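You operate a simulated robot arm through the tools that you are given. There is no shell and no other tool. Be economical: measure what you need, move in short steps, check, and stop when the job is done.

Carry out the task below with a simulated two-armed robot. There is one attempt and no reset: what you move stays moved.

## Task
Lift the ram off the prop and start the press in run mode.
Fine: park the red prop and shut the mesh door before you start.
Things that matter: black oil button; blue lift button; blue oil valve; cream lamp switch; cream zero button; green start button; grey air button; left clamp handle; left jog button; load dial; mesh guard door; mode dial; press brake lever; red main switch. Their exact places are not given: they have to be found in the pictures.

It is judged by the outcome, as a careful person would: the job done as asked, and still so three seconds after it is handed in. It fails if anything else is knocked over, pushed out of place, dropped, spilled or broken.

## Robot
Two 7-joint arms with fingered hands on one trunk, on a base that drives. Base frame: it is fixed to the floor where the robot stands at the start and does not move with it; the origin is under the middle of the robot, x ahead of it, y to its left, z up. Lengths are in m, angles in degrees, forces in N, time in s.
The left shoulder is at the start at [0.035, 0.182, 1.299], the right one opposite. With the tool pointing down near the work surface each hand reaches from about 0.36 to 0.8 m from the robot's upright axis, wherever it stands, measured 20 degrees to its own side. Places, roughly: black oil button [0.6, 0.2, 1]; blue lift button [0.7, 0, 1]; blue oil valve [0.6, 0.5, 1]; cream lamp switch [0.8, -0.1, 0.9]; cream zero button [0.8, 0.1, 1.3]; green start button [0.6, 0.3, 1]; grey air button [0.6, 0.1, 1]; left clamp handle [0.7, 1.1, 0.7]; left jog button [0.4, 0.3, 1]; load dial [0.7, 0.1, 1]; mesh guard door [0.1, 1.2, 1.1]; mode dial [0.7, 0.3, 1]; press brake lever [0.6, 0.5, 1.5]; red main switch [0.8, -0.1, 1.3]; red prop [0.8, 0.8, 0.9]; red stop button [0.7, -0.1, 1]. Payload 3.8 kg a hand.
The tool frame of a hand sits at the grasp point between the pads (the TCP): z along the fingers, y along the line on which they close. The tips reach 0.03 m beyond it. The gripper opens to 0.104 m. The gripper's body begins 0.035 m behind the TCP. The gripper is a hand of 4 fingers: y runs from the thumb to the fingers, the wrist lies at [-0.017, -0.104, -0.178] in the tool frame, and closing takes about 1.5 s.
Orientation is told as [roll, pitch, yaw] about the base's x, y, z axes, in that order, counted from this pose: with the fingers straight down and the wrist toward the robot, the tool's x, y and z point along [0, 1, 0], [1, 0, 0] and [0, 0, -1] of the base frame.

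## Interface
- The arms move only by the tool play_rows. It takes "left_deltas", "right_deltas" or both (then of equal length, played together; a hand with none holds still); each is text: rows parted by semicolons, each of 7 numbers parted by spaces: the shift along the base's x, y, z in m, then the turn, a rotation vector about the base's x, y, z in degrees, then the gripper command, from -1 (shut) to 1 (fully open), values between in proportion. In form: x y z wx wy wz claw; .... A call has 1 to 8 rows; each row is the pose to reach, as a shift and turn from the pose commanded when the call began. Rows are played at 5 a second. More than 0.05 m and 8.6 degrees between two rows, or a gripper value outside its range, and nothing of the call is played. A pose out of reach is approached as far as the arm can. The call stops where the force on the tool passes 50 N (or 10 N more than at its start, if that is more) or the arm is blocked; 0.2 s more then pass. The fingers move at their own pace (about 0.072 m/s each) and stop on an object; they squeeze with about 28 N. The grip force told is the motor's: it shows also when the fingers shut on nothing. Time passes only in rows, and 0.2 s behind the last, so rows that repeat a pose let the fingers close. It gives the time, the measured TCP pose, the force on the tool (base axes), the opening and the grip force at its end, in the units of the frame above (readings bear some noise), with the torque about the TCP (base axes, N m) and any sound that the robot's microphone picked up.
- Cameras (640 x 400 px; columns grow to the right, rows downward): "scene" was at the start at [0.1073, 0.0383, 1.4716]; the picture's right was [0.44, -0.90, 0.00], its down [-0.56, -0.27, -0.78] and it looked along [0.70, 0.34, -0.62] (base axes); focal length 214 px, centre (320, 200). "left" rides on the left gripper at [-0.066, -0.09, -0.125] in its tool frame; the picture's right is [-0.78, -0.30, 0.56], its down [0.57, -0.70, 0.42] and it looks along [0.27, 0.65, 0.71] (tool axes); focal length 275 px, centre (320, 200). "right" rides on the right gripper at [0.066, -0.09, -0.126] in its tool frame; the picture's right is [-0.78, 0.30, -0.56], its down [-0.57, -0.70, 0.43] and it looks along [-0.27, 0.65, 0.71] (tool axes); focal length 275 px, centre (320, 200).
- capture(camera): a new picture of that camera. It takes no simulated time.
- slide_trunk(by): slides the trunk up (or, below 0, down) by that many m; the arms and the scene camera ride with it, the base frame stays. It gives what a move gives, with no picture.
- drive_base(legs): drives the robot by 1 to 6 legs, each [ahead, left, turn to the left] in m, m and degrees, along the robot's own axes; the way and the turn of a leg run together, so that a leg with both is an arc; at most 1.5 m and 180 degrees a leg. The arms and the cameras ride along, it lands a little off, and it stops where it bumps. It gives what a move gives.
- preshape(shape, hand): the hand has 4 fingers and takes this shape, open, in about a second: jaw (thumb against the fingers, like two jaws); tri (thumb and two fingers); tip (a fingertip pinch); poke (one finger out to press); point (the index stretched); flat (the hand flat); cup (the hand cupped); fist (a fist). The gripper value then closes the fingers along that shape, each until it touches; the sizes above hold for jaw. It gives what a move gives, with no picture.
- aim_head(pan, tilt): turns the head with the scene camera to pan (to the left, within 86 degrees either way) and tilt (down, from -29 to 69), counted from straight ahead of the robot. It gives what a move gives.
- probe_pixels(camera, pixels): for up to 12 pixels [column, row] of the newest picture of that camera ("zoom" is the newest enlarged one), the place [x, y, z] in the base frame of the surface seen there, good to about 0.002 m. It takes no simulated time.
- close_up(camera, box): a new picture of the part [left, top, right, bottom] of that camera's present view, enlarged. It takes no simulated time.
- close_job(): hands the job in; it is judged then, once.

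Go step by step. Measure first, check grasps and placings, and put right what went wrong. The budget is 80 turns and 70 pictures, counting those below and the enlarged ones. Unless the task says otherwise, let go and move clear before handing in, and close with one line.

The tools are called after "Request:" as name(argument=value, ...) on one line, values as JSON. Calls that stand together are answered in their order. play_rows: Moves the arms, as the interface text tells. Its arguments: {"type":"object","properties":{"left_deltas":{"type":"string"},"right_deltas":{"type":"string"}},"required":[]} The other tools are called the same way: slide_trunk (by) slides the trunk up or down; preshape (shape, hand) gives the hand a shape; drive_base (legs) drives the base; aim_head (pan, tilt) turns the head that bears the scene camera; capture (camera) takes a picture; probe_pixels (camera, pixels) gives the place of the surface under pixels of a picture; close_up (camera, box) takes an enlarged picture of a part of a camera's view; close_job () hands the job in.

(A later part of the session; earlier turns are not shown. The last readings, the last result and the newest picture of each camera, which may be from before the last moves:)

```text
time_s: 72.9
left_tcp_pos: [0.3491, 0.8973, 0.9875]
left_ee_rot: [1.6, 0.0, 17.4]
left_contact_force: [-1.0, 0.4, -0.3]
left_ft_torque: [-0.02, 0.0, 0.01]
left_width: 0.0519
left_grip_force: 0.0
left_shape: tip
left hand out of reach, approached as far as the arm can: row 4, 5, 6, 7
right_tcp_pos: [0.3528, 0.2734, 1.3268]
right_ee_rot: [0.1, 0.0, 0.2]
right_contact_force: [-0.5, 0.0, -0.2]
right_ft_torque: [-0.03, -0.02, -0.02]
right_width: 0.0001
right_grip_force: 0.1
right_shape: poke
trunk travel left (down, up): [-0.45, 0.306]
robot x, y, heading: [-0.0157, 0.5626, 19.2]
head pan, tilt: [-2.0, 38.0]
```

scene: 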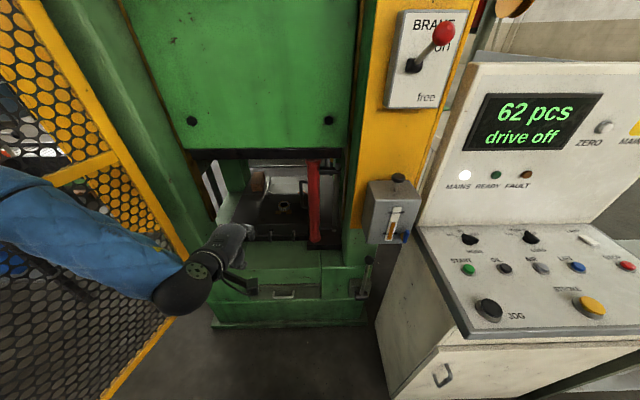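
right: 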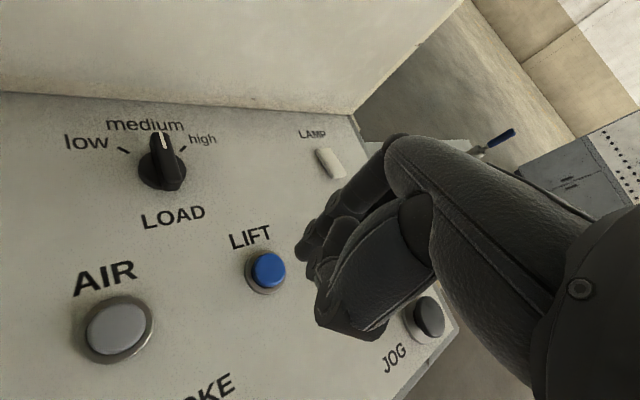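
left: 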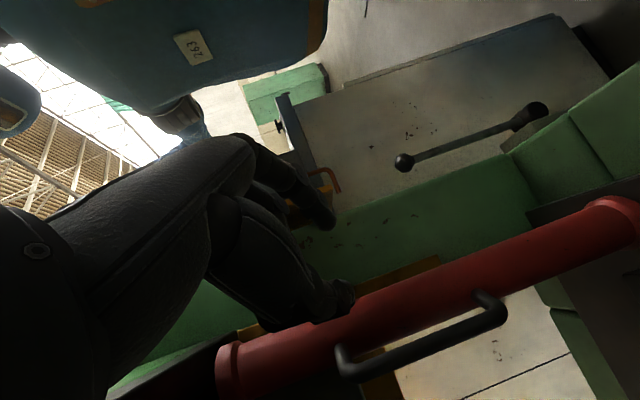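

The arm seems limited low and near the body, so I'll use the trunk for height instead. I'll raise and extend the hand, then lower the trunk 0.2.

Request:
play_rows(left_deltas="0 0 0.04 0 0 0 0; 0 0 0.08 0 0 0 0; 0 0 0.12 0 0 0 0; 0.03 -0.01 0.14 0 0 0 0; 0.07 -0.02 0.14 0 0 0 0; 0.11 -0.03 0.14 0 0 0 0; 0.14 -0.04 0.14 0 0 0 0; 0.17 -0.045 0.14 0 0 0 0")

Request:
slide_trunk(by=-0.2)

Request:
play_rows(left_deltas="0.03 0.01 0 0 0 0 0; 0.06 0.02 0 0 0 0 0; 0.09 0.03 0 0 0 0 0")

```text
time_s: 74.7
left_tcp_pos: [0.4662, 0.8845, 1.1465]
left_ee_rot: [1.6, 0.0, 17.4]
left_contact_force: [-0.8, 0.6, 0.8]
left_ft_torque: [-0.02, -0.01, 0.01]
left_width: 0.0517
left_grip_force: 0.1
left_shape: tip
left hand out of reach, approached as far as the arm can: row 6, 7, 8
right_tcp_pos: [0.3533, 0.2752, 1.3261]
right_ee_rot: [0.1, 0.0, 0.2]
right_contact_force: [0.2, 0.2, -0.9]
right_ft_torque: [-0.01, -0.03, 0.0]
right_width: 0.0002
right_grip_force: 0.0
right_shape: poke
trunk travel left (down, up): [-0.45, 0.306]
robot x, y, heading: [-0.0219, 0.5652, 19.3]
head pan, tilt: [-2.0, 38.0]
```

```text
time_s: 76.9
left_tcp_pos: [0.4667, 0.8845, 0.948]
left_ee_rot: [1.6, -0.1, 17.4]
left_contact_force: [-0.8, 0.5, 0.4]
left_ft_torque: [-0.01, 0.01, 0.05]
left_width: 0.0518
left_grip_force: 0.1
left_shape: tip
right_tcp_pos: [0.3528, 0.274, 1.1252]
right_ee_rot: [0.1, 0.0, 0.3]
right_contact_force: [0.0, 0.2, 0.1]
right_ft_torque: [0.01, -0.02, 0.03]
right_width: 0.0
right_grip_force: 0.0
right_shape: poke
trunk travel left (down, up): [-0.25, 0.506]
robot x, y, heading: [-0.018, 0.5644, 19.2]
head pan, tilt: [-2.0, 38.0]
```

```text
time_s: 77.7
left_tcp_pos: [0.5441, 0.9234, 0.947]
left_ee_rot: [1.5, -0.1, 17.4]
left_contact_force: [1.0, 0.4, 0.3]
left_ft_torque: [-0.01, -0.02, 0.0]
left_width: 0.0518
left_grip_force: 0.1
left_shape: tip
left hand out of reach, approached as far as the arm can: row 3
right_tcp_pos: [0.3525, 0.2743, 1.1266]
right_ee_rot: [0.0, -0.1, 0.2]
right_contact_force: [0.0, 0.0, 0.4]
right_ft_torque: [0.0, -0.01, 0.0]
right_width: 0.0
right_grip_force: 0.0
right_shape: poke
trunk travel left (down, up): [-0.25, 0.506]
robot x, y, heading: [-0.0194, 0.5635, 19.0]
head pan, tilt: [-2.0, 38.0]
```

Reach is good now: TCP at 0.65 forward, z 0.947. I'll drive ahead 0.22 so the hand is level with the handle but to its left, then check.

Request:
drive_base(legs=[[0.22, 0, 0]])

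Request:
close_up(camera="scene", box=[220, 110, 400, 270])

```text
time_s: 79.3
left_tcp_pos: [0.75, 0.9922, 0.9465]
left_ee_rot: [1.5, 0.0, 17.3]
left_contact_force: [0.4, 0.5, -0.1]
left_ft_torque: [-0.02, 0.02, 0.01]
left_width: 0.0519
left_grip_force: 0.1
left_shape: tip
right_tcp_pos: [0.5578, 0.3448, 1.1268]
right_ee_rot: [0.0, 0.2, 0.0]
right_contact_force: [0.3, 0.4, 0.3]
right_ft_torque: [-0.01, 0.03, 0.02]
right_width: 0.0002
right_grip_force: 0.1
right_shape: poke
trunk travel left (down, up): [-0.25, 0.506]
robot x, y, heading: [0.1884, 0.6349, 19.4]
head pan, tilt: [-2.0, 38.0]
```

```text
2.50 times, centred on (310, 190) of scene
```

zoom: 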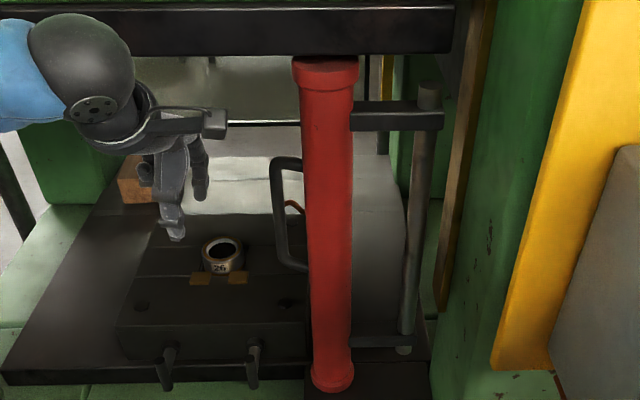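

The thumb is in front and the index behind the handle plane. I'll slide right 0.11 so the handle goes between them.

Request:
play_rows(left_deltas="0.011 -0.026 0 0 0 0 0; 0.022 -0.052 0 0 0 0 0; 0.033 -0.078 0 0 0 0 0; 0.043 -0.098 0 0 0 0 0")

Request:
close_up(camera="scene", box=[240, 110, 400, 230])

```text
time_s: 80.3
left_tcp_pos: [0.7276, 0.9605, 0.956]
left_ee_rot: [1.4, 0.0, 17.1]
left_contact_force: [0.6, 0.0, 0.1]
left_ft_torque: [0.0, 0.0, 0.03]
left_width: 0.0515
left_grip_force: 0.1
left_shape: tip
left hand out of reach, approached as far as the arm can: row 1, 2, 3, 4
right_tcp_pos: [0.5563, 0.3438, 1.1272]
right_ee_rot: [0.1, 0.2, 0.0]
right_contact_force: [0.4, 0.3, -0.2]
right_ft_torque: [0.01, -0.02, 0.02]
right_width: 0.0003
right_grip_force: 0.0
right_shape: poke
trunk travel left (down, up): [-0.25, 0.506]
robot x, y, heading: [0.1866, 0.6356, 19.1]
head pan, tilt: [-2.0, 38.0]
```

```text
3.33 times, centred on (320, 170) of scene
```

zoom: 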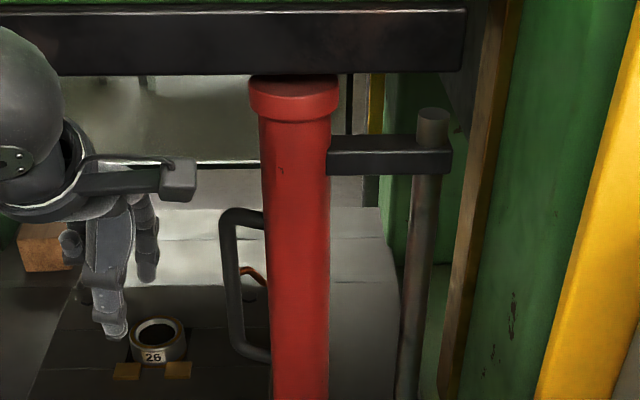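

The arm won't move right in this posture, so the base will do it. I'll open slightly, go 0.03 ahead, then turn 8.5° right, which carries the hand 0.09 right onto the handle.

Request:
play_rows(left_deltas="0 0 -0.005 0 0 0 0.3; 0 0 -0.01 0 0 0 0.3")

Request:
drive_base(legs=[[0.03, 0, 0], [0, 0, -8]])

Request:
close_up(camera="scene", box=[240, 110, 400, 230])

```text
time_s: 80.9
left_tcp_pos: [0.7272, 0.9617, 0.9434]
left_ee_rot: [1.3, -0.1, 17.2]
left_contact_force: [0.1, 0.2, -0.1]
left_ft_torque: [-0.02, 0.0, 0.01]
left_width: 0.0674
left_grip_force: 0.2
left_shape: tip
right_tcp_pos: [0.5568, 0.3441, 1.1269]
right_ee_rot: [0.0, 0.0, 0.2]
right_contact_force: [0.5, -0.2, -0.3]
right_ft_torque: [-0.02, -0.01, 0.02]
right_width: 0.0
right_grip_force: 0.0
right_shape: poke
trunk travel left (down, up): [-0.25, 0.506]
robot x, y, heading: [0.1851, 0.6377, 18.8]
head pan, tilt: [-2.0, 38.0]
```

```text
time_s: 82.4
left_tcp_pos: [0.7855, 0.9027, 0.9446]
left_ee_rot: [1.6, -0.1, 9.5]
left_contact_force: [-4.1, 16.5, -0.3]
left_ft_torque: [-0.2, -0.03, 0.13]
left_width: 0.0672
left_grip_force: 0.1
left_shape: tip
right_tcp_pos: [0.5349, 0.3114, 1.1313]
right_ee_rot: [-0.1, -0.4, -7.5]
right_contact_force: [-0.1, -0.7, 0.2]
right_ft_torque: [0.02, 0.01, 0.02]
right_width: 0.0001
right_grip_force: 0.0
right_shape: poke
trunk travel left (down, up): [-0.25, 0.506]
robot x, y, heading: [0.2122, 0.6464, 11.3]
head pan, tilt: [-2.0, 38.0]
```

```text
3.33 times, centred on (320, 170) of scene
```

zoom: 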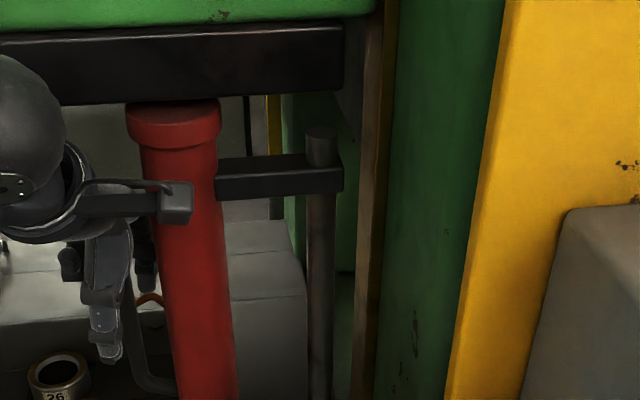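

There's light contact (16 N) and the thumb and index look to be on either side of the handle. I'll close on it and read the opening.

Request:
play_rows(left_deltas="0 0 0 0 0 0 -0.2; 0 0 0 0 0 0 -0.6; 0 0 0 0 0 0 -1; 0 0 0 0 0 0 -1; 0 0 0 0 0 0 -1")

Request:
capture(camera="left")

```text
time_s: 83.6
left_tcp_pos: [0.7841, 0.9007, 0.943]
left_ee_rot: [1.8, 0.0, 9.6]
left_contact_force: [-2.8, 18.2, -1.3]
left_ft_torque: [-0.44, -0.15, 0.25]
left_width: 0.007
left_grip_force: 28.3
left_shape: tip
right_tcp_pos: [0.5353, 0.3107, 1.1289]
right_ee_rot: [-0.1, -0.4, -7.6]
right_contact_force: [0.5, 0.2, 0.1]
right_ft_torque: [0.01, 0.01, -0.01]
right_width: 0.0001
right_grip_force: 0.0
right_shape: poke
trunk travel left (down, up): [-0.25, 0.506]
robot x, y, heading: [0.2157, 0.6454, 11.3]
head pan, tilt: [-2.0, 38.0]
```

```text
13 pictures are left
```

left: 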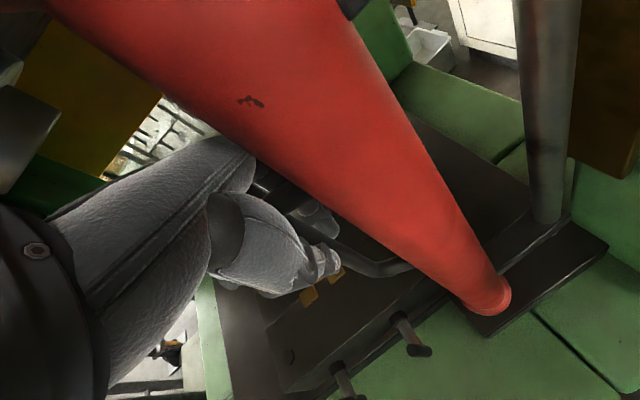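

It is holding something 7 mm thick at 28 N, which should be the handle bar. I'll pull it along the arc about the hinge post.

Request:
play_rows(left_deltas="-0.0204 -0.0049 0 0 0 8 -1; -0.0398 -0.0127 0 0 0 16 -1; -0.058 -0.023 0 0 0 24 -1; -0.0746 -0.0358 0 0 0 32 -1")

Request:
close_up(camera="scene", box=[220, 110, 400, 270])

```text
time_s: 84.6
left_tcp_pos: [0.7005, 0.9027, 0.9453]
left_ee_rot: [1.9, 0.4, 41.6]
left_contact_force: [0.6, -0.1, -1.0]
left_ft_torque: [0.0, 0.02, 0.03]
left_width: 0.0056
left_grip_force: 27.8
left_shape: tip
left hand out of reach, approached as far as the arm can: row 2, 3, 4
right_tcp_pos: [0.5433, 0.3068, 1.1264]
right_ee_rot: [0.0, 0.1, -7.7]
right_contact_force: [-0.5, -0.6, -0.5]
right_ft_torque: [0.04, 0.0, -0.01]
right_width: 0.0001
right_grip_force: 0.1
right_shape: poke
trunk travel left (down, up): [-0.25, 0.506]
robot x, y, heading: [0.2105, 0.6424, 11.4]
head pan, tilt: [-2.0, 38.0]
```

```text
2.50 times, centred on (310, 190) of scene
```

zoom: 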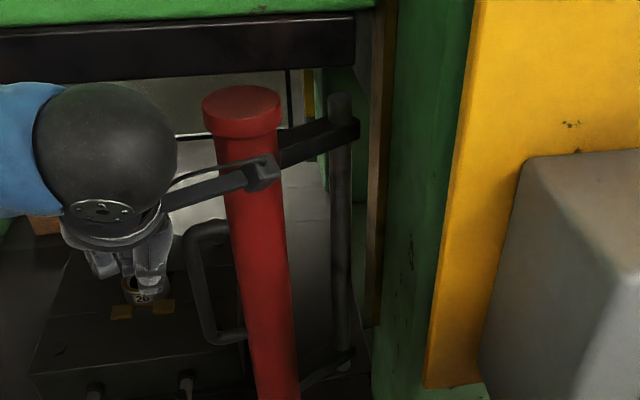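

The handle swung about 35° and then slipped out; the prop has stayed there, clear of the old spot. I'll now turn the hand to yaw -28 with the fingers closed, place it behind the handle and push it outward with a combined base move.

Request:
play_rows(left_deltas="0.005 0.005 0 0 0 -8.5 -1; 0.01 0.01 0 0 0 -17 -1; 0.015 0.01 0 0 0 -25.5 -1; 0.02 0.01 0 0 0 -34 -1; 0.03 0.01 0 0 0 -42.5 -1; 0.04 0.01 0 0 0 -51 -1; 0.05 0.01 0 0 0 -59.5 -1; 0.055 0.005 0 0 0 -68 -1")

Request:
close_up(camera="scene", box=[220, 110, 400, 270])

Request:
probe_pixels(camera="zoom", pixels=[[195, 260], [195, 290], [242, 100], [270, 250], [215, 225], [345, 250], [205, 330], [150, 270]])

```text
time_s: 86.4
left_tcp_pos: [0.7502, 0.9046, 0.9467]
left_ee_rot: [1.8, 0.3, -26.9]
left_contact_force: [0.2, 0.3, -0.1]
left_ft_torque: [0.02, 0.01, 0.0]
left_width: 0.0057
left_grip_force: 28.2
left_shape: tip
right_tcp_pos: [0.5397, 0.3069, 1.1265]
right_ee_rot: [0.0, -0.1, -7.5]
right_contact_force: [-0.4, -0.6, 0.2]
right_ft_torque: [0.0, 0.01, -0.01]
right_width: 0.0
right_grip_force: 0.1
right_shape: poke
trunk travel left (down, up): [-0.25, 0.506]
robot x, y, heading: [0.2175, 0.6475, 11.3]
head pan, tilt: [-2.0, 38.0]
```

```text
2.50 times, centred on (310, 190) of scene
```

zoom: 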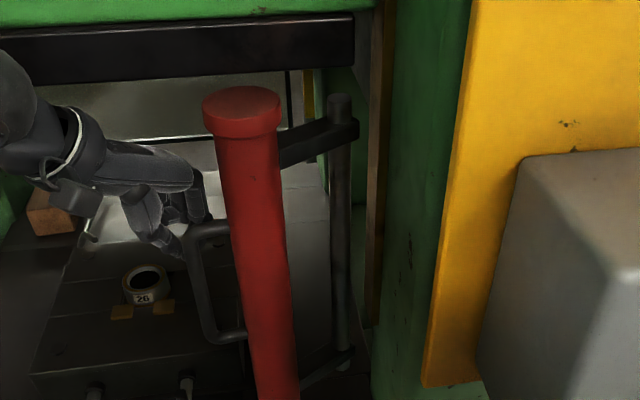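

```text
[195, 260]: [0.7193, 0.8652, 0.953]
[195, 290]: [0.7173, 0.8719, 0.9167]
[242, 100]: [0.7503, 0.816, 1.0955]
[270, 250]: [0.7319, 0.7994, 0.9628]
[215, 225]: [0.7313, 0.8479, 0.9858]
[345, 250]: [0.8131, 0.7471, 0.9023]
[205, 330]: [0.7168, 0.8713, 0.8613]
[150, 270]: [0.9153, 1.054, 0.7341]
```

The handle is at (0.717,0.87) and the closed fingertips are right behind it. I'll drive an arc, back with a right turn, to push it round.

Request:
drive_base(legs=[[-0.085, 0, -4], [-0.05, 0, -7]])

Request:
aim_head(pan=14, tilt=38)

Request:
capture(camera="scene")

```text
time_s: 88.0
left_tcp_pos: [0.6579, 0.7813, 0.9465]
left_ee_rot: [1.9, 0.3, -37.4]
left_contact_force: [0.1, 0.4, -0.2]
left_ft_torque: [0.01, -0.04, 0.03]
left_width: 0.0055
left_grip_force: 28.2
left_shape: tip
right_tcp_pos: [0.3369, 0.2334, 1.1255]
right_ee_rot: [0.0, 0.0, -18.5]
right_contact_force: [-1.0, 0.3, -0.5]
right_ft_torque: [0.01, -0.02, -0.03]
right_width: 0.0
right_grip_force: 0.1
right_shape: poke
trunk travel left (down, up): [-0.25, 0.506]
robot x, y, heading: [0.0812, 0.6271, 0.5]
head pan, tilt: [-2.0, 38.0]
```

```text
time_s: 88.8
left_tcp_pos: [0.6586, 0.7819, 0.9457]
left_ee_rot: [1.9, 0.3, -37.6]
left_contact_force: [0.0, 0.1, 0.5]
left_ft_torque: [-0.02, -0.03, 0.02]
left_width: 0.0055
left_grip_force: 28.1
left_shape: tip
right_tcp_pos: [0.3386, 0.2349, 1.126]
right_ee_rot: [0.0, 0.1, -18.6]
right_contact_force: [0.6, -0.3, -0.1]
right_ft_torque: [0.01, -0.01, -0.01]
right_width: 0.0
right_grip_force: 0.0
right_shape: poke
trunk travel left (down, up): [-0.25, 0.506]
robot x, y, heading: [0.0776, 0.6276, 0.4]
head pan, tilt: [14.0, 38.0]
```

```text
10 pictures are left
```

scene: 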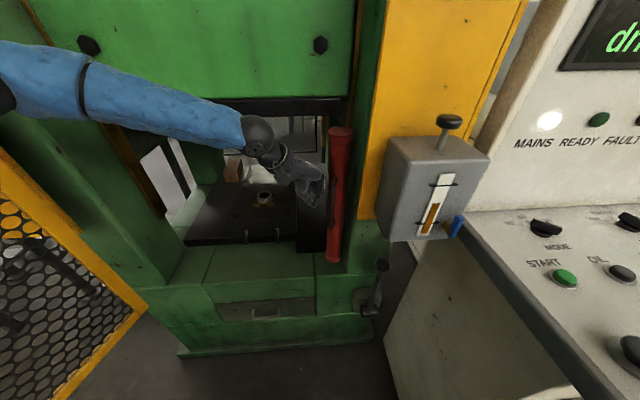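

The prop now stands beside the right column (338,135-260). I'll probe its position to get the swing angle.

Request:
probe_pixels(camera="scene", pixels=[[341, 132], [338, 170], [338, 200], [333, 250], [326, 185], [326, 200], [348, 185], [320, 190], [352, 215], [372, 190], [150, 310], [100, 325]])

```text
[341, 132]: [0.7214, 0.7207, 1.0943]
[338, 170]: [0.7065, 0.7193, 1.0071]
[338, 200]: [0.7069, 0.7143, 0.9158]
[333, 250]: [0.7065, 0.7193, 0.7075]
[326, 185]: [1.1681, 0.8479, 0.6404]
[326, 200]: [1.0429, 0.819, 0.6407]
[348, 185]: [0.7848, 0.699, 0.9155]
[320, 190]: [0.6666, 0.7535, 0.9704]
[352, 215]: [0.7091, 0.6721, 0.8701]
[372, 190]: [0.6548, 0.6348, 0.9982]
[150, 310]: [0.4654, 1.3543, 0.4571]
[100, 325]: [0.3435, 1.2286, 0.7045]
```

The prop is at (0.725,0.722), straight in front of its post: swung a full 90°, out from under the ram, and the hand is no longer loaded. Now the door (hinge (0.41,1.22), free edge (-0.16,1.18)): I'll back away, turn to face it and check.

Request:
drive_base(legs=[[-0.36, 0, 0], [0, -0.17, 0], [0, 0, 90]])

Request:
aim_head(pan=-10, tilt=30)

Request:
capture(camera="scene")

```text
time_s: 96.2
left_tcp_pos: [-0.4729, 1.0227, 0.9452]
left_ee_rot: [1.9, 0.2, 56.1]
left_contact_force: [-0.8, -0.6, 0.0]
left_ft_torque: [0.03, -0.03, 0.0]
left_width: 0.0057
left_grip_force: 28.2
left_shape: tip
right_tcp_pos: [0.0951, 0.7381, 1.1255]
right_ee_rot: [-0.1, 0.1, 75.1]
right_contact_force: [-0.3, 0.2, 0.3]
right_ft_torque: [-0.02, 0.01, -0.03]
right_width: 0.0
right_grip_force: 0.0
right_shape: poke
trunk travel left (down, up): [-0.25, 0.506]
robot x, y, heading: [-0.2824, 0.4549, 93.8]
head pan, tilt: [14.0, 38.0]
```

```text
time_s: 97.0
left_tcp_pos: [-0.4726, 1.0223, 0.9453]
left_ee_rot: [1.9, 0.3, 56.2]
left_contact_force: [0.1, -0.5, -0.5]
left_ft_torque: [-0.01, 0.0, -0.01]
left_width: 0.0054
left_grip_force: 27.5
left_shape: tip
right_tcp_pos: [0.0959, 0.7384, 1.1259]
right_ee_rot: [0.0, 0.1, 75.2]
right_contact_force: [-1.2, 0.2, -0.5]
right_ft_torque: [0.01, -0.03, -0.05]
right_width: 0.0
right_grip_force: 0.0
right_shape: poke
trunk travel left (down, up): [-0.25, 0.506]
robot x, y, heading: [-0.2811, 0.4566, 94.2]
head pan, tilt: [-10.0, 30.0]
```

```text
9 pictures are left
```

scene: 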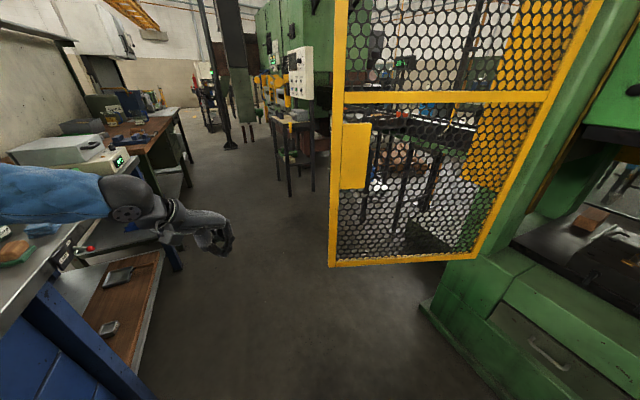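

The door's free edge is at (335,200) and a bench stands on the left (50-170). I'll probe both for clearances.

Request:
probe_pixels(camera="scene", pixels=[[335, 150], [335, 245], [355, 160], [470, 200], [478, 252], [165, 265], [150, 380], [75, 230], [130, 240], [175, 120], [20, 160], [339, 20]])

```text
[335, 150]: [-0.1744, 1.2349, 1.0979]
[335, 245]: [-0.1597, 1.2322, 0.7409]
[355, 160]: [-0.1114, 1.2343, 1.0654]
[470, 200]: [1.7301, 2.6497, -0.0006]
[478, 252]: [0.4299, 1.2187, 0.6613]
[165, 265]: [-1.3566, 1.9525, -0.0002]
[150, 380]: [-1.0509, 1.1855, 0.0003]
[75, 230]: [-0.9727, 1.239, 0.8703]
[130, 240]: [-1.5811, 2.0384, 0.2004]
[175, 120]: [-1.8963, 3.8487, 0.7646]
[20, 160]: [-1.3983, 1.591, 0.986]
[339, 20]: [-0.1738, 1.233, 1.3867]
```

The door edge is at (-0.17,1.234) and the bench is at x<-0.97. I'll yaw the left hand by -50° so its wrist lies on the open side, tuck the right hand in, then drive to put the fingers behind the door edge.

Request:
play_rows(left_deltas="0 0 0 0 0 -8.3 -1; 0 0 0 0 0 -16.6 -1; 0 0 0 0 0 -25 -1; 0 0 0 0 0 -33.3 -1; 0 0 0 0 0 -41.6 -1; 0 0 0 0 0 -50 -1", right_deltas="-0.03 0 0.01 0 0 0 1; -0.06 0 0.02 0 0 0 1; -0.09 0 0.03 0 0 0 1; -0.12 0 0.04 0 0 0 1; -0.15 0 0.05 0 0 0 1; -0.18 0 0.06 0 0 0 1")

Request:
drive_base(legs=[[0.285, 0, 0], [0, -0.36, 0]])

Request:
capture(camera="scene")

```text
time_s: 98.5
left_tcp_pos: [-0.4736, 1.0225, 0.9459]
left_ee_rot: [1.9, 0.1, 6.1]
left_contact_force: [-0.2, 0.1, -0.1]
left_ft_torque: [0.0, -0.02, 0.0]
left_width: 0.0057
left_grip_force: 28.1
left_shape: tip
right_tcp_pos: [-0.0871, 0.7384, 1.1882]
right_ee_rot: [0.0, 0.1, 75.1]
right_contact_force: [-0.5, 0.8, 0.2]
right_ft_torque: [0.02, 0.04, 0.0]
right_width: 0.0002
right_grip_force: 0.1
right_shape: poke
trunk travel left (down, up): [-0.25, 0.506]
robot x, y, heading: [-0.2809, 0.4595, 94.2]
head pan, tilt: [-10.0, 30.0]
```

```text
time_s: 102.4
left_tcp_pos: [-0.133, 1.335, 0.9455]
left_ee_rot: [1.9, 0.4, 6.5]
left_contact_force: [0.6, -0.3, 0.3]
left_ft_torque: [0.0, 0.04, -0.01]
left_width: 0.0054
left_grip_force: 28.3
left_shape: tip
right_tcp_pos: [0.2549, 1.0527, 1.1868]
right_ee_rot: [0.0, 0.1, 75.4]
right_contact_force: [0.0, -0.6, 0.1]
right_ft_torque: [0.02, 0.03, 0.01]
right_width: 0.0
right_grip_force: 0.1
right_shape: poke
trunk travel left (down, up): [-0.25, 0.506]
robot x, y, heading: [0.0596, 0.7648, 94.4]
head pan, tilt: [-10.0, 30.0]
```

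```text
8 pictures are left
```

scene: 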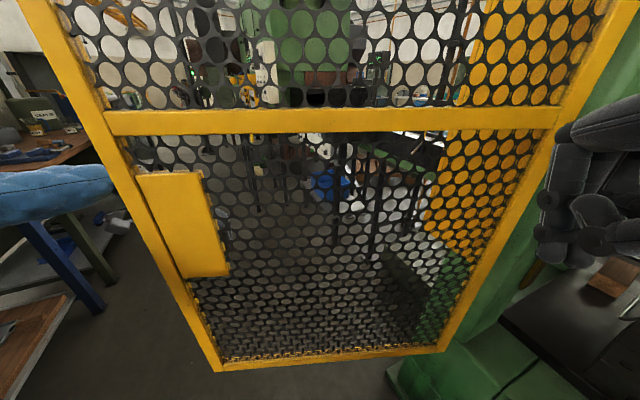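

The left hand is behind the door edge (TCP (-0.133,1.335), door face at y≈1.23). I'll pull the door by driving back while turning right.

Request:
drive_base(legs=[[-0.38, 0, -5], [-0.14, 0, -9]])

Request:
capture(camera="scene")

```text
time_s: 105.7
left_tcp_pos: [0.0104, 0.8407, 0.9457]
left_ee_rot: [2.0, 0.3, -7.6]
left_contact_force: [0.0, -0.5, -0.1]
left_ft_torque: [0.04, -0.02, 0.06]
left_width: 0.0055
left_grip_force: 28.9
left_shape: tip
right_tcp_pos: [0.3184, 0.4704, 1.1891]
right_ee_rot: [0.0, 0.0, 61.3]
right_contact_force: [0.2, -1.0, 0.0]
right_ft_torque: [0.06, 0.02, 0.01]
right_width: 0.0
right_grip_force: 0.1
right_shape: poke
trunk travel left (down, up): [-0.25, 0.506]
robot x, y, heading: [0.0619, 0.2435, 80.3]
head pan, tilt: [-10.0, 30.0]
```

```text
7 pictures are left
```

scene: 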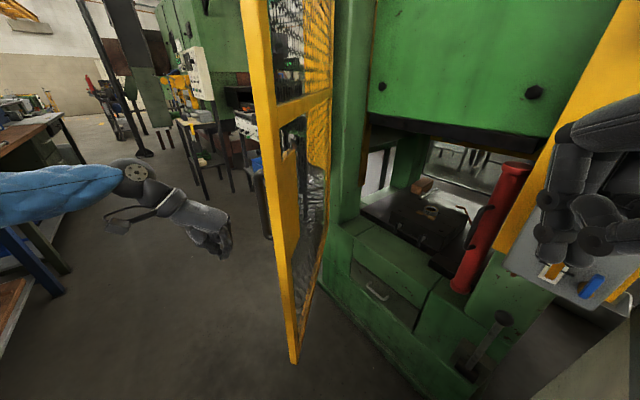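

The door has come round about half way (edge now at (275,200)) and my hand is on its outer side. I'll turn right to sweep it further shut.

Request:
drive_base(legs=[[0, 0, -42]])

Request:
capture(camera="scene")

```text
time_s: 108.0
left_tcp_pos: [0.4186, 0.725, 0.9457]
left_ee_rot: [1.9, 0.3, -48.9]
left_contact_force: [-0.7, 0.1, 0.0]
left_ft_torque: [0.04, 0.01, 0.01]
left_width: 0.0054
left_grip_force: 28.3
left_shape: tip
right_tcp_pos: [0.405, 0.2454, 1.1869]
right_ee_rot: [0.0, 0.2, 19.8]
right_contact_force: [-0.1, 0.1, 1.1]
right_ft_torque: [-0.02, -0.03, 0.02]
right_width: 0.0
right_grip_force: 0.1
right_shape: poke
trunk travel left (down, up): [-0.25, 0.506]
robot x, y, heading: [0.0605, 0.2447, 38.8]
head pan, tilt: [-10.0, 30.0]
```

```text
6 pictures are left
```

scene: 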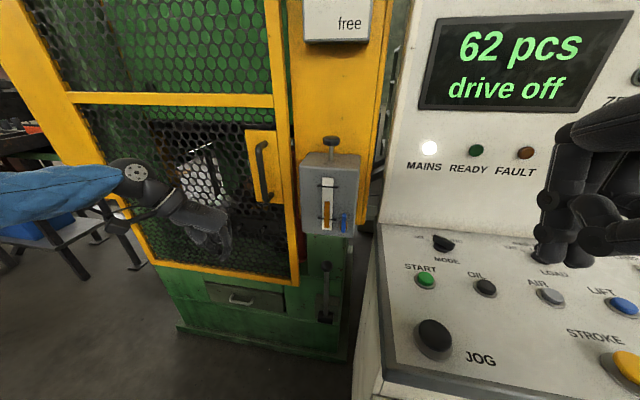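

The door is nearly shut, its edge meeting the yellow column at (297,200). I'll probe the door plane against the column for the remaining gap.

Request:
probe_pixels(camera="scene", pixels=[[292, 200], [285, 100], [290, 265], [305, 100], [320, 60], [105, 98], [200, 98], [262, 135], [312, 120]])

```text
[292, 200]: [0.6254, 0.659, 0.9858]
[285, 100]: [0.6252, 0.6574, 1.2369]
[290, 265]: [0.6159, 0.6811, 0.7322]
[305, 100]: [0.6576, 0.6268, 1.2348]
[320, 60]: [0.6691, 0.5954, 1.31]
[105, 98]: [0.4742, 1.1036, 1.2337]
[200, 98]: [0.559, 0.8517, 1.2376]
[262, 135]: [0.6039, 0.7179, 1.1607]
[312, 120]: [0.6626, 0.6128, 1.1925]
```

The door face lies at u≈0.808 along its whole length, parallel to the column, so it looks shut. I'll give it one gentle nudge with the arm to make sure it's seated.

Request:
play_rows(left_deltas="0.038 0.013 0 0 0 0 -1; 0.076 0.026 0 0 0 0 -1; 0.113 0.039 0 0 0 0 -1; 0.142 0.049 0 0 0 0 -1; 0.16 0.055 0 0 0 0 -1; 0.17 0.059 0 0 0 0 -1; 0.18 0.062 0 0 0 0 -1")

```text
time_s: 109.6
left_tcp_pos: [0.4437, 0.7543, 0.9539]
left_ee_rot: [1.9, 0.3, -48.9]
left_contact_force: [0.1, -0.7, -0.1]
left_ft_torque: [-0.02, -0.02, -0.04]
left_width: 0.0055
left_grip_force: 27.9
left_shape: tip
left hand out of reach, approached as far as the arm can: row 1, 2, 3, 4, 5, 6, 7
right_tcp_pos: [0.4046, 0.2441, 1.1885]
right_ee_rot: [0.0, 0.1, 19.8]
right_contact_force: [0.0, -0.5, 1.0]
right_ft_torque: [0.02, 0.01, 0.03]
right_width: 0.0
right_grip_force: 0.2
right_shape: poke
trunk travel left (down, up): [-0.25, 0.506]
robot x, y, heading: [0.0581, 0.2419, 38.9]
head pan, tilt: [-10.0, 30.0]
```

It's out of arm reach, so I'll nudge with the base: shift left along the press, then ease forward until contact.

Request:
drive_base(legs=[[0.074, 0.207, 0], [0.135, -0.048, 0]])

Request:
probe_pixels(camera="scene", pixels=[[320, 200]])

```text
time_s: 112.1
left_tcp_pos: [0.4558, 0.9998, 0.9538]
left_ee_rot: [1.0, 0.8, -49.6]
left_contact_force: [-6.8, -1.3, -0.2]
left_ft_torque: [0.1, -0.5, -0.09]
left_width: 0.0055
left_grip_force: 28.1
left_shape: tip
right_tcp_pos: [0.4295, 0.4924, 1.1877]
right_ee_rot: [0.0, 0.2, 20.4]
right_contact_force: [-0.7, 0.3, -0.9]
right_ft_torque: [0.04, 0.01, 0.02]
right_width: 0.0001
right_grip_force: 0.1
right_shape: poke
trunk travel left (down, up): [-0.25, 0.506]
robot x, y, heading: [0.0879, 0.4876, 39.4]
head pan, tilt: [-10.0, 30.0]
stopped in leg 2: the force on the tool passed its limit at 101 N (the readings are from after the stop); the commanded pose is now the measured one
```

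```text
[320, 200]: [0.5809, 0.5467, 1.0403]
```

101 N with no movement means the door is firmly shut. I'll back away, raise the trunk, pull the left hand in, and return to the console pose used earlier.

Request:
drive_base(legs=[[-0.132, 0.047, 0]])

Request:
slide_trunk(by=0.2)

Request:
play_rows(left_deltas="-0.03 -0.02 0.01 0 0 8 -1; -0.06 -0.04 0.02 0 0 16 -1; -0.09 -0.06 0.03 0 0 24 -1; -0.12 -0.08 0.04 0 0 32 -1; -0.15 -0.09 0.05 0 0 40 -1; -0.17 -0.09 0.05 0 0 48 -1")

Request:
drive_base(legs=[[-0.147, -0.196, 0], [0, 0, -21]])

```text
time_s: 113.5
left_tcp_pos: [0.3245, 0.9517, 0.954]
left_ee_rot: [1.0, 0.8, -49.7]
left_contact_force: [-0.2, 0.3, 0.9]
left_ft_torque: [0.01, 0.01, 0.01]
left_width: 0.0057
left_grip_force: 27.4
left_shape: tip
right_tcp_pos: [0.296, 0.4425, 1.1875]
right_ee_rot: [0.0, 0.1, 20.4]
right_contact_force: [-1.0, -0.3, 0.6]
right_ft_torque: [0.02, -0.04, -0.04]
right_width: 0.0003
right_grip_force: 0.1
right_shape: poke
trunk travel left (down, up): [-0.25, 0.506]
robot x, y, heading: [-0.0482, 0.4378, 39.5]
head pan, tilt: [-10.0, 30.0]
```

```text
time_s: 115.6
left_tcp_pos: [0.2998, 0.9298, 1.2237]
left_ee_rot: [8.4, 0.7, -49.6]
left_contact_force: [-1.3, -0.1, 0.4]
left_ft_torque: [0.0, -0.03, 0.02]
left_width: 0.0055
left_grip_force: 28.1
left_shape: tip
right_tcp_pos: [0.2972, 0.444, 1.3868]
right_ee_rot: [0.1, 0.2, 20.4]
right_contact_force: [-1.0, -1.3, -0.3]
right_ft_torque: [0.0, -0.02, 0.03]
right_width: 0.0
right_grip_force: 0.1
right_shape: poke
trunk travel left (down, up): [-0.45, 0.306]
robot x, y, heading: [-0.0484, 0.4396, 39.4]
head pan, tilt: [-10.0, 30.0]
```

```text
time_s: 117.0
left_tcp_pos: [0.1265, 0.8396, 1.2743]
left_ee_rot: [8.4, 0.6, -1.5]
left_contact_force: [0.1, -0.1, 0.3]
left_ft_torque: [-0.02, 0.01, -0.02]
left_width: 0.0054
left_grip_force: 27.7
left_shape: tip
right_tcp_pos: [0.2971, 0.4428, 1.3876]
right_ee_rot: [0.0, 0.1, 20.5]
right_contact_force: [0.7, 0.1, -0.1]
right_ft_torque: [0.01, 0.02, 0.01]
right_width: 0.0
right_grip_force: 0.0
right_shape: poke
trunk travel left (down, up): [-0.45, 0.306]
robot x, y, heading: [-0.0458, 0.44, 39.3]
head pan, tilt: [-10.0, 30.0]
```

```text
time_s: 119.9
left_tcp_pos: [0.2708, 0.5063, 1.2749]
left_ee_rot: [8.4, 0.6, -21.9]
left_contact_force: [0.0, 0.4, 0.0]
left_ft_torque: [0.02, 0.0, -0.01]
left_width: 0.0053
left_grip_force: 28.0
left_shape: tip
right_tcp_pos: [0.2916, 0.0753, 1.3874]
right_ee_rot: [0.0, 0.2, -0.2]
right_contact_force: [-0.2, 0.5, 1.0]
right_ft_torque: [0.01, 0.02, -0.01]
right_width: 0.0002
right_grip_force: 0.0
right_shape: poke
trunk travel left (down, up): [-0.45, 0.306]
robot x, y, heading: [-0.031, 0.1921, 19.0]
head pan, tilt: [-10.0, 30.0]
```

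I'm back at the console pose. I'll bring the right poke finger over the right side of the dial's tail end, high first.

Request:
play_rows(right_deltas="0.035 0.016 -0.025 0 0 0 1; 0.07 0.032 -0.05 0 0 0 1; 0.105 0.048 -0.075 0 0 0 1; 0.14 0.065 -0.1 0 0 0 1; 0.175 0.081 -0.125 0 0 0 1; 0.21 0.097 -0.15 0 0 0 1; 0.245 0.113 -0.175 0 0 0 1; 0.28 0.13 -0.2 0 0 0 1")

Request:
play_rows(right_deltas="0.03 0.013 -0.025 0 0 0 1; 0.06 0.026 -0.05 0 0 0 1; 0.09 0.04 -0.08 0 0 0 1; 0.108 0.05 -0.115 0 0 0 1; 0.115 0.053 -0.15 0 0 0 1")

Request:
capture(camera="right")

Request:
probe_pixels(camera="right", pixels=[[300, 252], [304, 258], [310, 245], [297, 262], [306, 265], [315, 250], [290, 250], [250, 250]])

```text
time_s: 121.7
left_tcp_pos: [0.2727, 0.5065, 1.2744]
left_ee_rot: [8.3, 0.7, -22.1]
left_contact_force: [0.9, 0.7, 0.7]
left_ft_torque: [-0.02, 0.04, 0.01]
left_width: 0.0056
left_grip_force: 27.7
left_shape: tip
right_tcp_pos: [0.5744, 0.2051, 1.1885]
right_ee_rot: [0.0, 0.2, -0.2]
right_contact_force: [0.0, 0.2, -0.5]
right_ft_torque: [0.0, 0.01, 0.0]
right_width: 0.0
right_grip_force: 0.1
right_shape: poke
trunk travel left (down, up): [-0.45, 0.306]
robot x, y, heading: [-0.0314, 0.1927, 19.0]
head pan, tilt: [-10.0, 30.0]
```

```text
time_s: 122.9
left_tcp_pos: [0.2703, 0.5067, 1.2738]
left_ee_rot: [8.4, 0.7, -22.0]
left_contact_force: [-0.7, 0.1, -0.5]
left_ft_torque: [0.02, 0.03, 0.0]
left_width: 0.0052
left_grip_force: 28.0
left_shape: tip
right_tcp_pos: [0.6287, 0.1613, 1.0893]
right_ee_rot: [0.1, 0.1, -0.1]
right_contact_force: [0.0, -0.2, 0.2]
right_ft_torque: [0.02, 0.02, -0.02]
right_width: 0.0002
right_grip_force: 0.1
right_shape: poke
right hand out of reach, approached as far as the arm can: row 1, 2, 3, 4, 5
trunk travel left (down, up): [-0.45, 0.306]
robot x, y, heading: [-0.0356, 0.191, 19.0]
head pan, tilt: [-10.0, 30.0]
```

```text
5 pictures are left
```

right: 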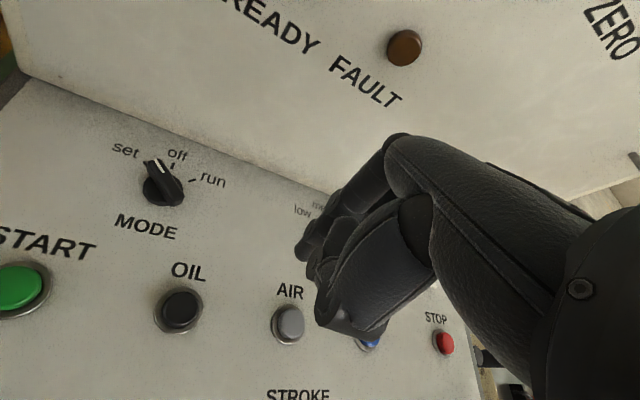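

```text
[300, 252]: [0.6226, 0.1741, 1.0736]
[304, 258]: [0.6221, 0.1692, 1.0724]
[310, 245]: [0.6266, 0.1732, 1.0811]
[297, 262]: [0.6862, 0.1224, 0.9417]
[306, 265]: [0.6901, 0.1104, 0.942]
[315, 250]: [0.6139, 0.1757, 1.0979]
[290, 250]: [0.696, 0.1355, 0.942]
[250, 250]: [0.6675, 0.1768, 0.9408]
```

The target is out of the right arm's reach from here. I'll pull the hand back a bit, bring the base 0.1 closer and slightly left, and re-approach.

Request:
play_rows(right_deltas="-0.04 -0.01 0 0 0 0 1; -0.08 -0.02 0 0 0 0 1; -0.11 -0.03 0 0 0 0 1")

Request:
drive_base(legs=[[0.1, 0.06, 0]])

```text
time_s: 123.7
left_tcp_pos: [0.2702, 0.5072, 1.2742]
left_ee_rot: [8.4, 0.6, -22.0]
left_contact_force: [-0.3, 0.7, 1.2]
left_ft_torque: [-0.02, 0.01, 0.01]
left_width: 0.0054
left_grip_force: 27.8
left_shape: tip
right_tcp_pos: [0.5178, 0.1318, 1.0947]
right_ee_rot: [0.0, 0.1, -0.2]
right_contact_force: [0.2, -0.3, -0.9]
right_ft_torque: [0.03, 0.0, 0.01]
right_width: 0.0
right_grip_force: 0.1
right_shape: poke
trunk travel left (down, up): [-0.45, 0.306]
robot x, y, heading: [-0.0334, 0.1949, 18.8]
head pan, tilt: [-10.0, 30.0]
```

```text
time_s: 125.0
left_tcp_pos: [0.3463, 0.5988, 1.2742]
left_ee_rot: [8.3, 0.7, -22.0]
left_contact_force: [0.3, -0.7, -0.5]
left_ft_torque: [-0.05, 0.01, 0.0]
left_width: 0.0054
left_grip_force: 28.2
left_shape: tip
right_tcp_pos: [0.5947, 0.2221, 1.094]
right_ee_rot: [0.0, 0.3, -0.1]
right_contact_force: [-0.5, -0.2, 0.0]
right_ft_torque: [-0.02, 0.02, 0.0]
right_width: 0.0001
right_grip_force: 0.1
right_shape: poke
trunk travel left (down, up): [-0.45, 0.306]
robot x, y, heading: [0.0433, 0.2825, 19.0]
head pan, tilt: [-10.0, 30.0]
```

Now to the start point beside the dial's tail, staying just above the wing (TCP z≈1.02).

Request:
play_rows(right_deltas="0.04 0.013 -0.02 0 0 0 1; 0.08 0.026 -0.04 0 0 0 1; 0.0916 0.0296 -0.06 0 0 0 1; 0.0916 0.0296 -0.078 0 0 0 1")

```text
time_s: 126.0
left_tcp_pos: [0.3464, 0.5972, 1.2745]
left_ee_rot: [8.4, 0.7, -22.0]
left_contact_force: [0.8, 0.1, -0.4]
left_ft_torque: [-0.01, -0.02, 0.04]
left_width: 0.0053
left_grip_force: 28.5
left_shape: tip
right_tcp_pos: [0.6779, 0.23, 1.032]
right_ee_rot: [-0.1, 0.2, 0.0]
right_contact_force: [0.5, 0.0, -0.3]
right_ft_torque: [-0.03, 0.04, -0.01]
right_width: 0.0
right_grip_force: 0.1
right_shape: poke
right hand out of reach, approached as far as the arm can: row 3, 4
trunk travel left (down, up): [-0.45, 0.306]
robot x, y, heading: [0.0429, 0.2809, 19.1]
head pan, tilt: [-10.0, 30.0]
```

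Almost there: (0.678,0.230,1.032). I'll let the base (0.017 ahead, 0.025 left) and the trunk supply the last bit.

Request:
drive_base(legs=[[0.017, 0.02, 0]])

Request:
slide_trunk(by=-0.03)

```text
time_s: 126.8
left_tcp_pos: [0.3552, 0.6224, 1.275]
left_ee_rot: [8.4, 0.7, -22.1]
left_contact_force: [-0.1, 0.2, -0.9]
left_ft_torque: [-0.03, 0.03, 0.01]
left_width: 0.0055
left_grip_force: 28.0
left_shape: tip
right_tcp_pos: [0.6867, 0.2538, 1.0321]
right_ee_rot: [-0.1, 0.3, -0.1]
right_contact_force: [0.4, 0.0, 0.2]
right_ft_torque: [-0.01, 0.02, -0.01]
right_width: 0.0
right_grip_force: 0.0
right_shape: poke
trunk travel left (down, up): [-0.45, 0.306]
robot x, y, heading: [0.0576, 0.3087, 18.7]
head pan, tilt: [-10.0, 30.0]
```

```text
time_s: 127.5
left_tcp_pos: [0.3536, 0.6199, 1.2447]
left_ee_rot: [8.4, 0.6, -22.1]
left_contact_force: [-0.9, -0.4, 0.7]
left_ft_torque: [0.04, -0.01, -0.01]
left_width: 0.0055
left_grip_force: 28.3
left_shape: tip
right_tcp_pos: [0.6838, 0.254, 1.003]
right_ee_rot: [0.1, 0.1, -0.1]
right_contact_force: [0.2, -0.1, 0.2]
right_ft_torque: [-0.02, -0.02, -0.01]
right_width: 0.0001
right_grip_force: 0.1
right_shape: poke
trunk travel left (down, up): [-0.42, 0.336]
robot x, y, heading: [0.0543, 0.3053, 19.2]
head pan, tilt: [-10.0, 30.0]
```

The fingertip is beside the tail (TCP (0.684,0.254,1.003)). Now I'll lower it 0.02 and push the tail round clockwise.

Request:
play_rows(right_deltas="0 -0.001 -0.02 0 0 0 1; -0.0076 0.003 -0.02 0 0 0 1; -0.0156 0.0035 -0.02 0 0 0 1; -0.0228 0.0068 -0.02 0 0 0 1; -0.0282 0.0128 -0.02 0 0 0 1; -0.0308 0.0203 -0.02 0 0 0 1; -0.031 0.0245 -0.02 0 0 0 1; -0.0305 0.029 -0.02 0 0 0 1")

Request:
play_rows(right_deltas="0 0 0.04 0 0 0 1; -0.03 -0.01 0.08 0 0 0 1; -0.07 -0.03 0.1 0 0 0 1; -0.11 -0.06 0.1 0 0 0 1")

Request:
capture(camera="scene")

```text
time_s: 129.3
left_tcp_pos: [0.3558, 0.6215, 1.2441]
left_ee_rot: [8.4, 0.6, -22.2]
left_contact_force: [-0.6, 0.1, -0.3]
left_ft_torque: [-0.01, -0.01, -0.01]
left_width: 0.0056
left_grip_force: 28.6
left_shape: tip
right_tcp_pos: [0.6519, 0.2664, 0.9905]
right_ee_rot: [0.0, 0.1, -0.1]
right_contact_force: [-0.9, 0.2, 0.3]
right_ft_torque: [0.0, -0.04, -0.01]
right_width: 0.0
right_grip_force: 0.1
right_shape: poke
right hand out of reach, approached as far as the arm can: row 1, 2, 3, 4, 5, 6, 7, 8
trunk travel left (down, up): [-0.42, 0.336]
robot x, y, heading: [0.0512, 0.3057, 18.8]
head pan, tilt: [-10.0, 30.0]
```

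```text
refused: row 2 steps farther than a row can; nothing moved
```

```text
4 pictures are left
```

scene: 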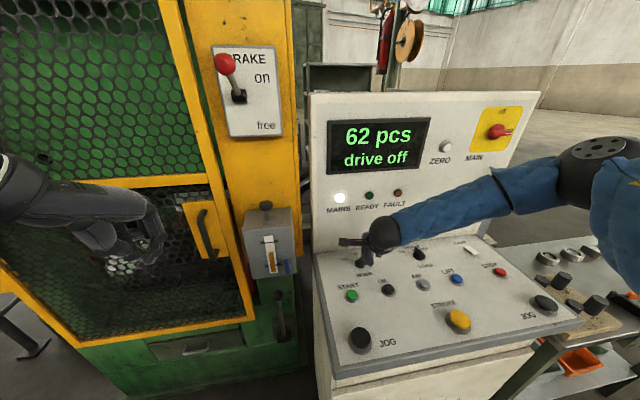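

The path was cut short (TCP only reached y 0.266, z 0.99), so the dial state is uncertain. I'll lift the hand, move the base 0.08 left for better reach, and look at the dial.

Request:
play_rows(right_deltas="0 0 0.04 0 0 0 1; -0.02 -0.02 0.08 0 0 0 1; -0.05 -0.05 0.1 0 0 0 1; -0.08 -0.085 0.1 0 0 0 1; -0.1 -0.12 0.1 0 0 0 1; -0.11 -0.15 0.1 0 0 0 1")

Request:
drive_base(legs=[[0, 0.08, 0]])

Request:
close_up(camera="scene", box=[330, 190, 490, 290])

```text
time_s: 130.7
left_tcp_pos: [0.3542, 0.619, 1.2459]
left_ee_rot: [8.4, 0.6, -22.2]
left_contact_force: [0.7, -0.4, 0.5]
left_ft_torque: [0.0, -0.01, 0.0]
left_width: 0.0056
left_grip_force: 27.9
left_shape: tip
right_tcp_pos: [0.5406, 0.1142, 1.0912]
right_ee_rot: [0.1, 0.3, 0.0]
right_contact_force: [0.1, 0.5, 0.1]
right_ft_torque: [0.0, -0.01, 0.0]
right_width: 0.0
right_grip_force: 0.1
right_shape: poke
trunk travel left (down, up): [-0.42, 0.336]
robot x, y, heading: [0.0524, 0.3068, 18.9]
head pan, tilt: [-10.0, 30.0]
```

```text
time_s: 131.8
left_tcp_pos: [0.3302, 0.6992, 1.2448]
left_ee_rot: [8.4, 0.6, -22.2]
left_contact_force: [-0.5, 0.5, 0.5]
left_ft_torque: [-0.05, 0.02, -0.02]
left_width: 0.0055
left_grip_force: 27.7
left_shape: tip
right_tcp_pos: [0.5134, 0.1943, 1.0923]
right_ee_rot: [0.0, 0.3, -0.4]
right_contact_force: [-0.6, 0.4, 0.2]
right_ft_torque: [-0.03, 0.01, 0.01]
right_width: 0.0
right_grip_force: 0.0
right_shape: poke
trunk travel left (down, up): [-0.42, 0.336]
robot x, y, heading: [0.0269, 0.3789, 18.6]
head pan, tilt: [-10.0, 30.0]
```

```text
4.00 times, centred on (410, 240) of scene
```

zoom: 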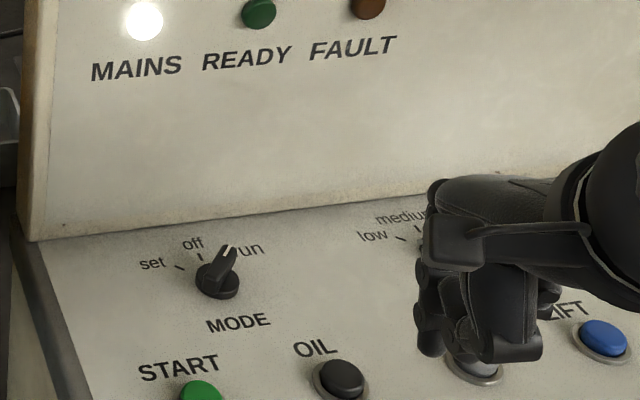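

The dial has turned; the pointer seems to point at "run" (228,250). I'll verify the angle.

Request:
probe_pixels(camera="zoom", pixels=[[229, 247], [223, 258], [212, 276], [206, 283], [231, 252], [200, 256], [200, 395], [258, 14]])

```text
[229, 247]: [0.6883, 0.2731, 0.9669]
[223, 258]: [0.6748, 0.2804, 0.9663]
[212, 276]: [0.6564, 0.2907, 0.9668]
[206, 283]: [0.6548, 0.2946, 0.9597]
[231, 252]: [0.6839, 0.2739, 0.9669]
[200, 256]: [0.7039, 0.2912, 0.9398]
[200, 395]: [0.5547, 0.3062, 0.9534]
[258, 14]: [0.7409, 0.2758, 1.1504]
```

Pointer heading is -29°, exactly the run tick. Door shut, prop parked, ram lifted, so I'll press START at (0.549,0.302) with the right finger.

Request:
play_rows(right_deltas="0.012 0.033 0 0 0 0 1; 0.024 0.066 0 0 0 0 1; 0.0356 0.101 0 0 0 0 1; 0.0356 0.101 -0.04 0 0 0 1; 0.0356 0.101 -0.08 0 0 0 1")

```text
time_s: 133.0
left_tcp_pos: [0.3311, 0.6968, 1.2438]
left_ee_rot: [8.5, 0.6, -22.3]
left_contact_force: [-0.5, -0.3, 0.3]
left_ft_torque: [0.0, 0.0, 0.02]
left_width: 0.0055
left_grip_force: 28.5
left_shape: tip
right_tcp_pos: [0.5502, 0.2923, 1.0138]
right_ee_rot: [0.0, 0.3, -0.4]
right_contact_force: [-0.2, 0.8, 1.0]
right_ft_torque: [0.01, -0.02, 0.02]
right_width: 0.0
right_grip_force: 0.0
right_shape: poke
trunk travel left (down, up): [-0.42, 0.336]
robot x, y, heading: [0.0221, 0.3847, 18.6]
head pan, tilt: [-10.0, 30.0]
```

The finger is centred above START (0.550,0.292+0.007). I'll press down.

Request:
play_rows(right_deltas="0 0.002 -0.02 0 0 0 1; 0 0.002 -0.028 0 0 0 1; 0 0.002 -0.034 0 0 0 1; 0 0.002 -0.034 0 0 0 1")

```text
time_s: 134.0
left_tcp_pos: [0.329, 0.6966, 1.244]
left_ee_rot: [8.4, 0.6, -22.3]
left_contact_force: [0.4, 0.8, -0.6]
left_ft_torque: [0.02, 0.0, -0.01]
left_width: 0.0055
left_grip_force: 28.3
left_shape: tip
right_tcp_pos: [0.5488, 0.2934, 0.9786]
right_ee_rot: [0.1, 0.1, -0.3]
right_contact_force: [0.0, -1.5, 3.7]
right_ft_torque: [0.01, -0.03, -0.01]
right_width: 0.0
right_grip_force: 0.0
right_shape: poke
trunk travel left (down, up): [-0.42, 0.336]
robot x, y, heading: [0.0233, 0.3851, 18.8]
head pan, tilt: [-10.0, 30.0]
heard: click
```

A click was heard. I'll release, move clear, and read the display.

Request:
play_rows(right_deltas="0 0 0.04 0 0 0 1; 0 0 0.08 0 0 0 1; -0.02 -0.03 0.11 0 0 0 1; -0.05 -0.06 0.13 0 0 0 1; -0.08 -0.09 0.14 0 0 0 1")

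Request:
capture(camera="scene")

```text
time_s: 135.2
left_tcp_pos: [0.3302, 0.6966, 1.2456]
left_ee_rot: [8.4, 0.6, -22.3]
left_contact_force: [0.7, 0.5, 0.1]
left_ft_torque: [0.02, -0.02, 0.0]
left_width: 0.0053
left_grip_force: 27.8
left_shape: tip
right_tcp_pos: [0.4944, 0.2059, 1.1178]
right_ee_rot: [0.2, 0.4, -0.2]
right_contact_force: [0.7, 0.0, 0.0]
right_ft_torque: [0.0, -0.02, 0.04]
right_width: 0.0
right_grip_force: 0.0
right_shape: poke
right hand out of reach, approached as far as the arm can: row 5
trunk travel left (down, up): [-0.42, 0.336]
robot x, y, heading: [0.0273, 0.3846, 19.1]
head pan, tilt: [-10.0, 30.0]
```

```text
2 pictures are left
```

scene: 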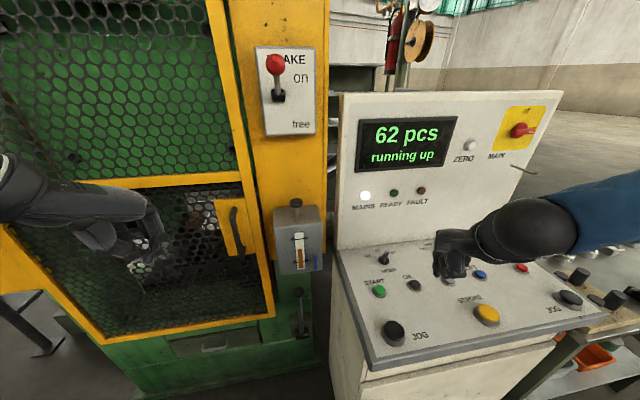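

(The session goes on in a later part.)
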